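You operate a simulated robot arm through the tools that you are given. There is no shell and no other tool. Be economical: measure what you need, move in short steps, check, and stop when the job is done.

You are at the controls of a simulated robot arm. One attempt, no reset.

## Task
Take the job card and leave it on the green sheet on the top of the green bench.
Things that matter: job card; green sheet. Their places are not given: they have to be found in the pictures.

The check looks at the end state, three seconds after you hand in, the way a careful person would. Anything else that was tipped, shoved, dropped, spilled or broken makes it a failure.

## Robot
A 7-joint arm with a two-finger parallel gripper, fixed in place. Base frame: the origin is at the foot of the arm, x ahead of it, y to its left, z up; the work surface is at about z = 0. Units: mm, degrees, N and s.
With the tool pointing down near the work surface it reaches from about 240 to 620 mm from the base axis. Its first joint turns from -66.0 to 66.0 degrees. Payload 2.6 kg.
Tool frame: the origin (TCP) lies between the finger pads and is the grasp point; the fingertips stand 30 mm ahead of it; z points along the fingers, y is the line along which they close. Largest opening 94 mm; finger width 28, thickness 10; the body of the gripper, 50 by 96 mm, starts 55 mm behind the TCP.
Orientation is told as [roll, pitch, yaw] about the base's x, y, z axes, in that order, counted from this pose: with the fingers straight down and closing along the base's y, the tool's x points along the base's -x, its y along +y and its z along -z.

## Interface
- The arm moves only by the tool play_rows. Its arguments are lists of equal length, an entry for each row: "jaw": the finger opening in mm, from 0 to 94; "linear": the shift along the base's x, y, z in units of 20 mm (1.0 is 20 mm), a list of three; "twist": the turn about the base's z in units of 4 degrees (1.0 is 4 degrees). In form: {"jaw": [jaw, ...], "linear": [[x, y, z], ...], "twist": [twist, ...]}. A call has 1 to 20 rows; each row shifts and turns the commanded pose from where the row before left it. A call with a number of a shift or a turn outside -1 to 1 is refused whole. Rows are played at 5 a second. More than 50 mm and 8.6 degrees between two rows, or a gripper value outside its range, and nothing of the call is played. A pose out of reach is approached as far as the arm can. The call stops where the force on the tool passes 40 N (or 10 N more than at its start, if that is more) or the arm is blocked; 0.2 s more then pass. Each finger travels about 72 mm/s and halts on what it meets, pressing with about 32 N; the grip force reading is that of the motor and also rises with nothing between the fingers. The clock runs only during rows and for 0.2 s after the last one: add rows that do not move to give the fingers time. The reply holds the time, the measured pose of the TCP, the force on the tool along the base axes, the opening and the grip force, in the units named above and with some noise.
- Cameras (640 x 400 px; columns grow to the right, rows downward): "scene" is fixed at [21.9, 426.2, 575.5]; the picture's right is [-0.90, -0.44, 0.00], its down [-0.21, 0.43, -0.88] and it looks along [0.39, -0.79, -0.48] (base axes); focal length 341 px, centre (320, 200). "wrist" rides on the gripper at [-37, 0, -58] in the tool frame; the picture's right is [0.00, -1.00, 0.00], its down [0.97, 0.00, -0.24] and it looks along [0.24, 0.00, 0.97] (tool axes); focal length 218 px, centre (320, 200).
- get_image(camera): a new picture of that camera. It takes no simulated time.
- pixel_to_xyz(camera, pixels): for up to 12 pixels [column, row] of the newest picture of that camera ("zoom" is the newest enlarged one), the place [x, y, z] in the base frame of the surface seen there, good to about 2 mm, but the place of the scene camera against the robot may be out by one fixed shift of up to 12 mm in any direction. It takes no simulated time.
- close_up(camera, box): a new picture of the part [left, top, right, bottom] of that camera's present view, enlarged. It takes no simulated time.
- close_job(): hands the job in; it is judged then, once.

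Work in short steps. Measure before you move; look again where a grasp or a placing could have gone wrong, and mend it. You have 60 turns and 20 pictures in all, those below and enlarged ones among them. Open the gripper and draw the arm clear of the work before you hand the job in, unless the task says otherwise; then end with one line.

The tools are called after "Call:" as name(argument=value, ...) on one line, values as JSON. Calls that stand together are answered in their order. play_rows: Moves the arm, as the interface text tells. Its arguments: {"type":"object","properties":{"jaw":{"type":"array","items":{"type":"number"}},"linear":{"type":"array","items":{"type":"array","items":{"type":"number"}}},"twist":{"type":"array","items":{"type":"number"}}},"required":["jaw","linear","twist"]} The other tools are called the same way: get_image (camera) takes a picture; pixel_to_xyz (camera, pixels) gives the place of the surface under pixels of a picture; close_up (camera, box) takes an enlarged picture of a part of a camera's view; close_job () hands the job in.

At the start:

```text
time: 0.0
eef_pos: [327.5, -235.5, 279.4]
tool_rot: [-0.1, 0.0, 0.0]
ft_force: [-0.7, -0.1, 0.2]
width: 93.9
grasp_force: 0.0
```

scene: 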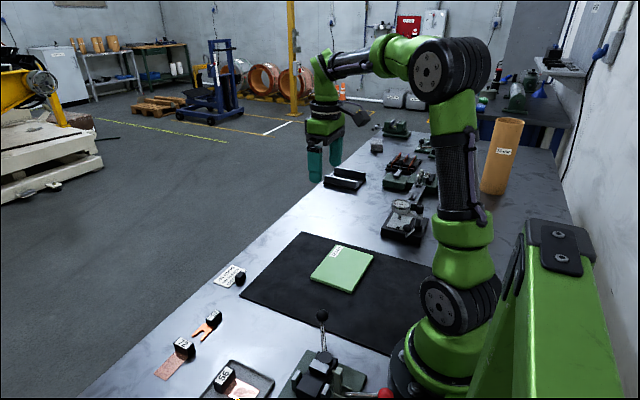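
wrist: 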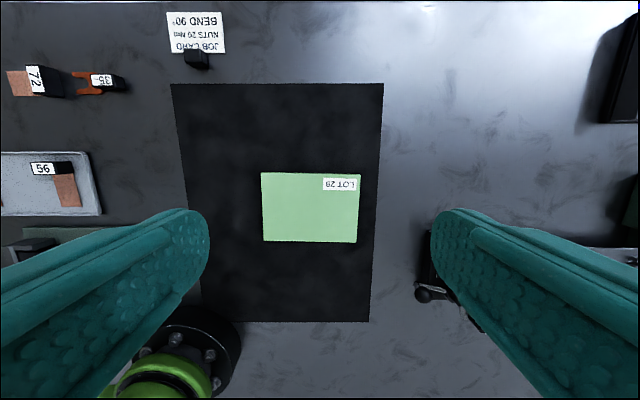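

The job card seems to lie at wrist (197,33) with a black block on it, and a green sheet at (310,207). I look closer at both.

Call:
close_up(camera="scene", box=[140, 220, 400, 400])

Call:
close_up(camera="wrist", box=[130, 0, 390, 160])

Call:
pixel_to_xyz(camera="wrist", pixels=[[168, 13], [222, 12], [224, 52], [176, 52], [196, 55], [196, 65], [262, 173], [360, 175], [357, 242], [263, 241], [280, 120], [340, 183]])

Call:
pixel_to_xyz(camera="scene", pixels=[[340, 270], [240, 275], [225, 275], [270, 275], [322, 316], [560, 300], [600, 330], [560, 245], [150, 330], [510, 130], [338, 244], [373, 256]])

```text
2.22 times, centred on (270, 310) of scene
```

zoom: 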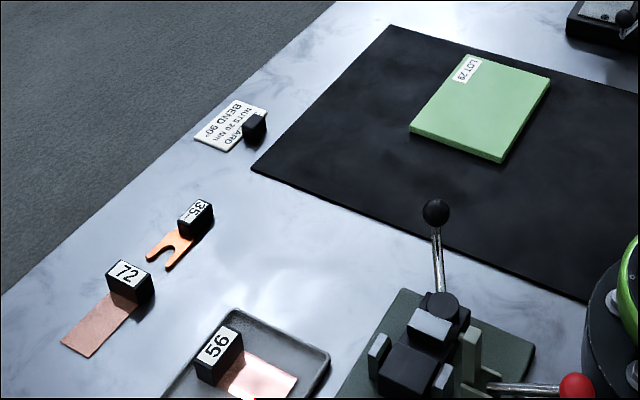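

```text
2.46 times, centred on (260, 80) of wrist
```

zoom: 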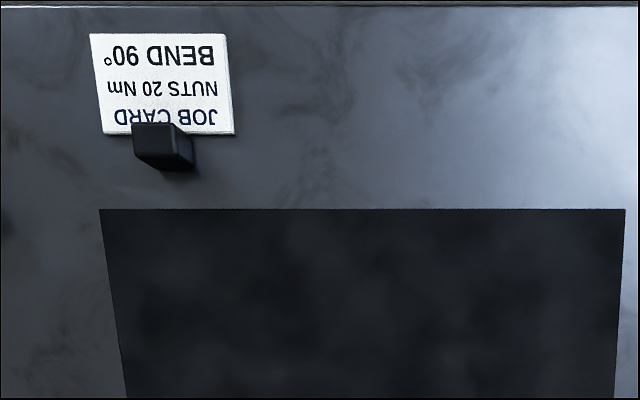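

```text
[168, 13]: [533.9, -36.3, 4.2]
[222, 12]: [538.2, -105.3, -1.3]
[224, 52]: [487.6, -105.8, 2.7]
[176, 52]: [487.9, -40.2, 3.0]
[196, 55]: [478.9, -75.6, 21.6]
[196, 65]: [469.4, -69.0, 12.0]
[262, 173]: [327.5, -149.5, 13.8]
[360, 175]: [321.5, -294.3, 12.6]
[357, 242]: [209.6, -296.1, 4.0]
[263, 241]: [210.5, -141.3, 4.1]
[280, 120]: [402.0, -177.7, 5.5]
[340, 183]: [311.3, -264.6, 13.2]
```

```text
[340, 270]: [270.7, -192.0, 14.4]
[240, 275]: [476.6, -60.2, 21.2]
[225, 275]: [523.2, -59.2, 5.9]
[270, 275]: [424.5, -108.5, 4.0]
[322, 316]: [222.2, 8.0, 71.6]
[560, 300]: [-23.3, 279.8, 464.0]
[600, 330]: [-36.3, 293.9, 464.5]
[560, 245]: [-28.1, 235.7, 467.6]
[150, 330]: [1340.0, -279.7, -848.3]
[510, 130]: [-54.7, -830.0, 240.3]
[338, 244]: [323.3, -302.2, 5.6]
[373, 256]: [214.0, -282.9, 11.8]
```

The card (x 487–535, y −38…−105) carries a black tab at about (478,−70), top z≈22; the green slab is at x 210–325, y −145…−295. To be sure no other green sheet or bench exists, I swing over to the left and look.

Call:
play_rows(jaw=[94, 94, 94, 94, 94, 94, 94, 94, 94, 94, 94, 94, 94, 94, 94, 94, 94, 94], linear=[[0.3, 1, 0.3], [0.3, 1, 0.3], [0.3, 1, 0.3], [0.3, 1, 0.3], [0.3, 1, 0.3], [0.3, 1, 0.3], [0.3, 1, 0], [0.3, 1, 0], [0, 1, 0], [0, 1, 0], [0, 1, 0], [0, 1, 0], [0, 1, 0], [0, 1, 0], [0, 1, 0], [0, 1, 0], [0, 1, 0], [0, 0, 0]], twist=[0, 0, 0, 0, 0, 0, 0, 0, 0, 0, 0, 0, 0, 0, 0, 0, 0, 0])

Call:
get_image(camera="wrist")

Call:
get_image(camera="scene")

```text
time: 3.8
eef_pos: [376.2, 105.0, 315.3]
tool_rot: [0.1, -0.1, 0.0]
ft_force: [0.1, 0.0, -0.1]
width: 93.9
grasp_force: 0.1
```

```text
15 pictures are left
```

wrist: 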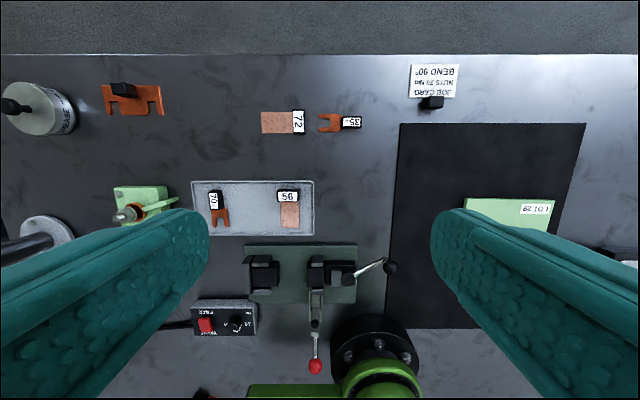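

```text
14 pictures are left
```

scene: 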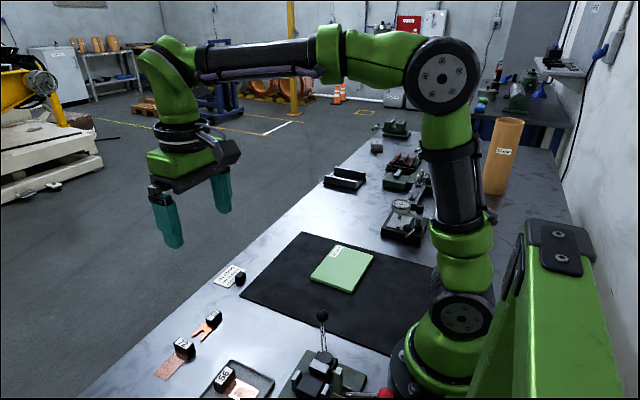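

No other sheet around: the target is the green LOT 28 slab on the mat. I go above the card's tab and look closely before grasping.

Call:
play_rows(jaw=[94, 94, 94, 94, 94, 94, 94, 94, 94, 94, 94, 94, 94, 94, 94, 94, 94], linear=[[0.567, -0.978, 0], [0.567, -0.978, 0], [0.567, -0.978, 0], [0.567, -0.978, 0], [0.567, -0.978, 0], [0.567, -0.978, 0], [0.567, -0.978, 0], [0.567, -0.978, 0], [0.567, -0.978, 0], [0, 0, -1], [0, 0, -1], [0, 0, -1], [0, 0, -1], [0, 0, -1], [0, 0, -1], [0, 0, -1], [0, 0, 0]], twist=[0, 0, 0, 0, 0, 0, 0, 0, 0, 0, 0, 0, 0, 0, 0, 0, 0])

Call:
get_image(camera="wrist")

```text
time: 7.4
eef_pos: [476.1, -70.9, 173.8]
tool_rot: [0.1, 0.0, 0.1]
ft_force: [0.0, -0.1, -0.6]
width: 93.9
grasp_force: 0.0
```

```text
13 pictures are left
```

wrist: 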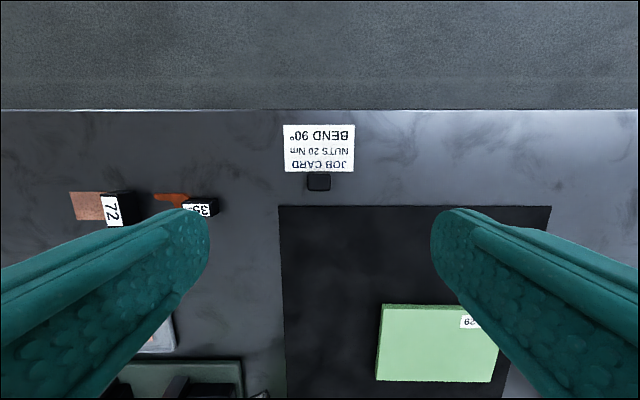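

The tab shows at wrist (319,182), just under the card's near edge. I zoom and measure its outline.

Call:
close_up(camera="wrist", box=[270, 110, 370, 210])

Call:
pixel_to_xyz(camera="wrist", pixels=[[310, 176], [328, 176], [310, 187], [328, 187], [319, 182], [319, 175], [285, 127], [353, 127], [353, 170], [286, 170], [207, 205], [380, 306]])

```text
4.00 times, centred on (320, 160) of wrist
```

zoom: 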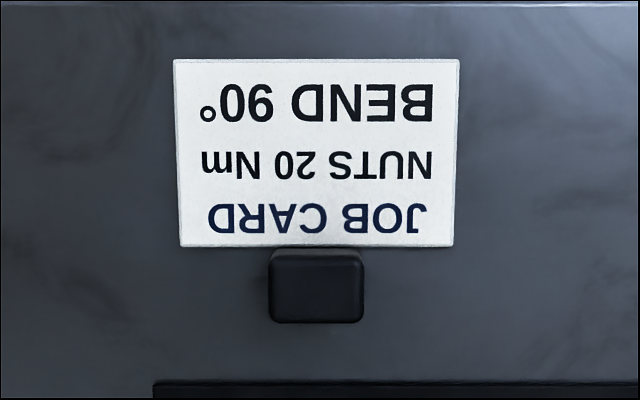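

```text
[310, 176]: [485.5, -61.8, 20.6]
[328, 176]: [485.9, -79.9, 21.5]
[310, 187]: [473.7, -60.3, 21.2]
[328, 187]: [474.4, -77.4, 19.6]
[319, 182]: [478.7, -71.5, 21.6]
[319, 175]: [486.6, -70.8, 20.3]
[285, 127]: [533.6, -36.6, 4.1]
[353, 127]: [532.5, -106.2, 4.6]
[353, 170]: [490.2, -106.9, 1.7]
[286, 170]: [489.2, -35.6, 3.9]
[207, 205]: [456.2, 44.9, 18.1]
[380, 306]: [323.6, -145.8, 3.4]
```

Tab is centred at about (479,−70.5), about 20 mm wide, top z≈21. I descend to TCP z≈37 (tips ~7, above the 4 mm card) with the jaws at 50, then close.

Call:
play_rows(jaw=[50, 50, 50, 50, 50, 50, 50, 50, 50], linear=[[0.15, 0, 0], [0, 0, 0], [0, 0, -1], [0, 0, -1], [0, 0, -1], [0, 0, -1], [0, 0, -1], [0, 0, -1], [0, 0, 0]], twist=[0, 0, 0, 0, 0, 0, 0, 0, 0])

Call:
play_rows(jaw=[50, 50, 0, 0, 0, 0], linear=[[0, 0, -0.4], [0, 0, -0.4], [0, 0, 0], [0, 0, 0], [0, 0, 0], [0, 0, 0]], twist=[0, 0, 0, 0, 0, 0])

Call:
get_image(camera="wrist")

```text
time: 9.4
eef_pos: [481.9, -69.4, 55.1]
tool_rot: [0.0, 0.1, 0.0]
ft_force: [0.1, -0.7, -0.9]
width: 50.0
grasp_force: 0.0
```

```text
time: 10.8
eef_pos: [481.0, -71.2, 39.3]
tool_rot: [-0.1, 0.0, 0.0]
ft_force: [-0.4, 0.2, -0.4]
width: 22.9
grasp_force: 32.5
```

```text
11 pictures are left
```

wrist: 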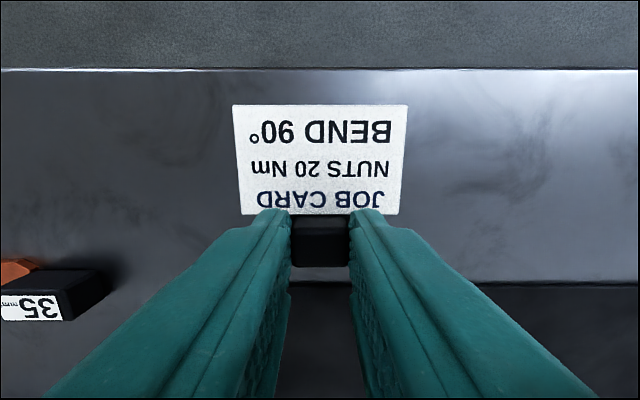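

The tab is held at width 22.9 with 32 N. I lift and check that the card comes along.

Call:
play_rows(jaw=[0, 0, 0, 0, 0, 0, 0, 0], linear=[[0, 0, 0.4], [0, 0, 0.6], [0, 0, 1], [0, 0, 1], [0, 0, 1], [0, 0, 1], [0, 0, 0.5], [0, 0, 0]], twist=[0, 0, 0, 0, 0, 0, 0, 0])

Call:
get_image(camera="wrist")

```text
time: 12.6
eef_pos: [482.4, -71.4, 150.1]
tool_rot: [-0.1, 0.1, 0.1]
ft_force: [0.4, 0.8, -0.4]
width: 22.9
grasp_force: 31.6
```

```text
10 pictures are left
```

wrist: 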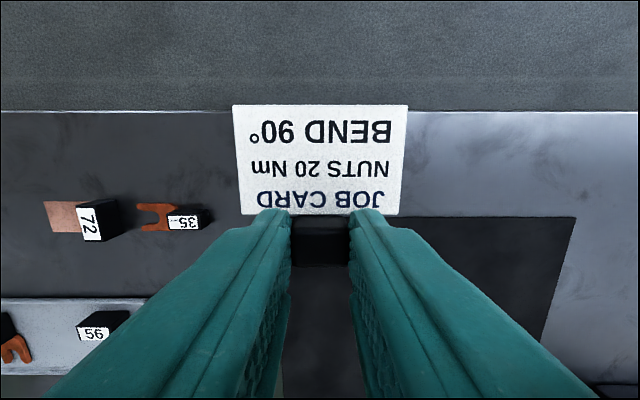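

The card is firmly held and level. I carry it over the green slab, aiming for TCP (248,−221), so that card and tab end up central.

Call:
play_rows(jaw=[0, 0, 0, 0, 0, 0, 0, 0, 0, 0, 0, 0, 0, 0], linear=[[-0.977, -0.624, 0], [-0.977, -0.624, 0], [-0.977, -0.624, 0], [-0.977, -0.624, 0], [-0.977, -0.624, 0], [-0.977, -0.624, 0], [-0.977, -0.624, 0], [-0.977, -0.624, 0], [-0.977, -0.624, 0], [-0.977, -0.624, 0], [-0.977, -0.624, 0], [-0.977, -0.624, 0], [0, 0, 0], [0, 0, 0]], twist=[0, 0, 0, 0, 0, 0, 0, 0, 0, 0, 0, 0, 0, 0])

Call:
get_image(camera="wrist")

Call:
get_image(camera="scene")

```text
time: 15.6
eef_pos: [245.5, -222.6, 150.7]
tool_rot: [0.0, 0.1, -0.1]
ft_force: [0.4, 0.0, -0.7]
width: 22.8
grasp_force: 31.6
```

```text
9 pictures are left
```

wrist: 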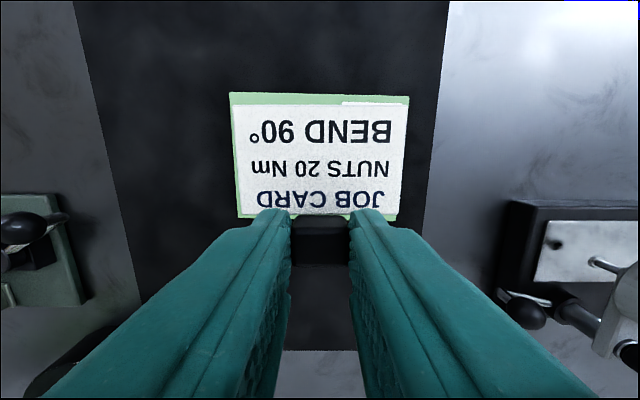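

```text
8 pictures are left
```

scene: 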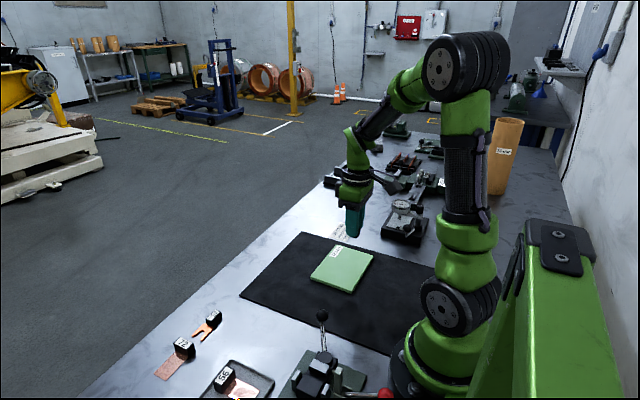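

The slab edges peek out around the card in the wrist picture; I measure them to check the centring.

Call:
pixel_to_xyz(camera="wrist", pixels=[[232, 96], [270, 98], [330, 98], [404, 98], [406, 120], [236, 160], [239, 205], [241, 216], [398, 216], [230, 120], [400, 300], [320, 375]])

Call:
close_up(camera="scene", box=[280, 200, 440, 300])

```text
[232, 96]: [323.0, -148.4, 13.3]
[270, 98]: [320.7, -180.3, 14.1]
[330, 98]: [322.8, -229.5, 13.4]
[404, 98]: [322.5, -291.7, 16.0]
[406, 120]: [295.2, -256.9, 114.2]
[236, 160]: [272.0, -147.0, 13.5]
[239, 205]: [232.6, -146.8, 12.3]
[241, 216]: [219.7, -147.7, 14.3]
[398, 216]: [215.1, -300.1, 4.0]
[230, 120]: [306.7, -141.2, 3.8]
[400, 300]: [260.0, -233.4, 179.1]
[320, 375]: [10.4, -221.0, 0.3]
```

```text
4.00 times, centred on (360, 250) of scene
```

zoom: 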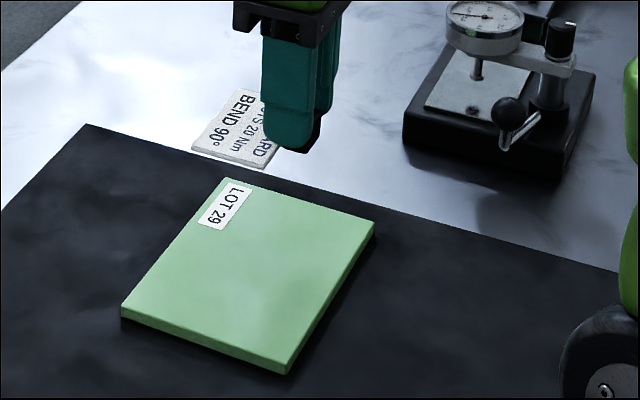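

Slab spans x 213–324, y −147…−295, top ≈13.5; the card is centred. Expected contact at TCP z≈53; I descend to about 57 and then in small steps.

Call:
play_rows(jaw=[0, 0, 0, 0, 0, 0, 0, 0], linear=[[0.15, 0, -1], [0, 0, -1], [0, 0, -1], [0, 0, -0.7], [0, 0, -0.5], [0, 0, -0.5], [0, 0, 0], [0, 0, 0]], twist=[0, 0, 0, 0, 0, 0, 0, 0])

Call:
play_rows(jaw=[0, 0, 0, 0], linear=[[0, 0, -0.1], [0, 0, -0.05], [0, 0, 0], [0, 0, 0]], twist=[0, 0, 0, 0])

```text
time: 17.4
eef_pos: [249.3, -221.3, 56.8]
tool_rot: [0.0, 0.1, 0.0]
ft_force: [-0.3, 0.0, -0.3]
width: 22.6
grasp_force: 32.0
```

```text
time: 18.4
eef_pos: [250.0, -220.9, 53.2]
tool_rot: [0.0, 0.0, -0.1]
ft_force: [0.5, -0.5, -0.8]
width: 22.8
grasp_force: 32.0
```

No contact force yet at z≈53; I creep down a bit more.

Call:
play_rows(jaw=[0, 0, 0], linear=[[0, 0, -0.05], [0, 0, 0], [0, 0, 0]], twist=[0, 0, 0])

Call:
close_up(camera="scene", box=[280, 200, 440, 300])

```text
time: 19.2
eef_pos: [249.3, -223.5, 53.1]
tool_rot: [0.1, 0.0, -0.1]
ft_force: [-0.8, -0.2, 2.8]
width: 22.8
grasp_force: 32.2
```

```text
4.00 times, centred on (360, 250) of scene
```

zoom: 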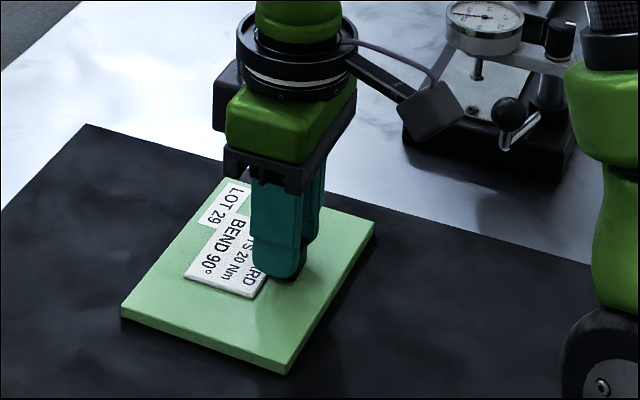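

Contact is felt (+2.8 N) and the card lies on the slab. I open to 50 gently, then rise straight up and look.

Call:
play_rows(jaw=[30, 50, 50, 50, 50, 50, 50, 50, 50, 50, 50], linear=[[0, 0, 0], [0, 0, 0], [0, 0, 0], [0, 0, 0.3], [0, 0, 0.7], [0, 0, 1], [0, 0, 1], [0, 0, 1], [0, 0, 1], [0, 0, 1], [0, 0, 0]], twist=[0, 0, 0, 0, 0, 0, 0, 0, 0, 0, 0])

Call:
get_image(camera="wrist")

```text
time: 21.6
eef_pos: [249.7, -220.0, 172.9]
tool_rot: [0.0, 0.0, 0.0]
ft_force: [-1.0, 0.8, 0.2]
width: 49.8
grasp_force: 0.1
```

```text
5 pictures are left
```

wrist: 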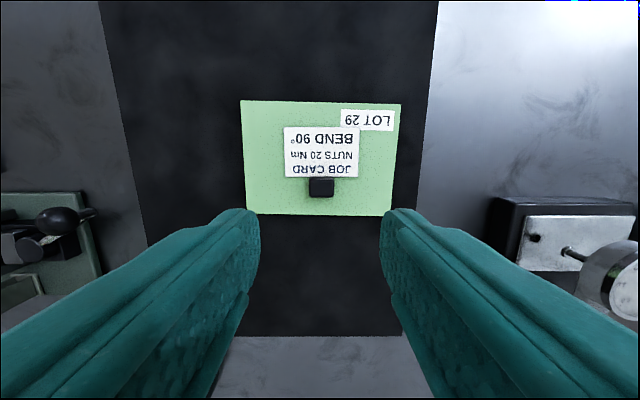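

The card lies flat and fully within the green sheet (wrist 285–358, 127–197). I raise the arm clear and check once more.

Call:
play_rows(jaw=[50, 50, 50, 50, 50, 50, 50, 50, 50, 50, 50, 50], linear=[[0, 0, 1], [0, 0, 1], [0, 0, 1], [0, 0, 1], [0, 0, 1], [0.8, 0.3, 0], [0.8, 0.3, 0], [0.8, 0.3, 0], [0.8, 0.3, 0], [0.8, 0.3, 0], [0.8, 0.3, 0], [0, 0, 0]], twist=[0, 0, 0, 0, 0, 0, 0, 0, 0, 0, 0, 0])

Call:
get_image(camera="scene")

```text
time: 24.2
eef_pos: [346.7, -186.1, 270.8]
tool_rot: [0.0, 0.0, 0.0]
ft_force: [-0.3, -0.1, -1.2]
width: 49.8
grasp_force: 0.1
```

```text
4 pictures are left
```

scene: 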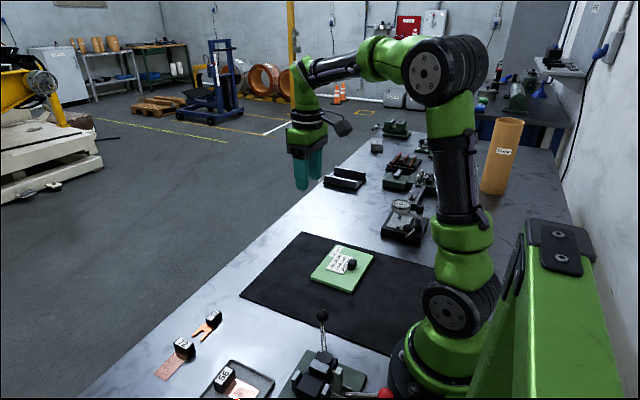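

The card rests on the green sheet at scene (342,262), nothing else has moved, and the arm is clear. I hand in.

Call:
close_job()

```text
The job is handed in.
```

The job card is lying flat on the green sheet (the green LOT 29 slab on the black mat), and I've handed the job in with the gripper open and the arm clear. I saw no other green sheet within reach, and the last picture shows nothing else moved.
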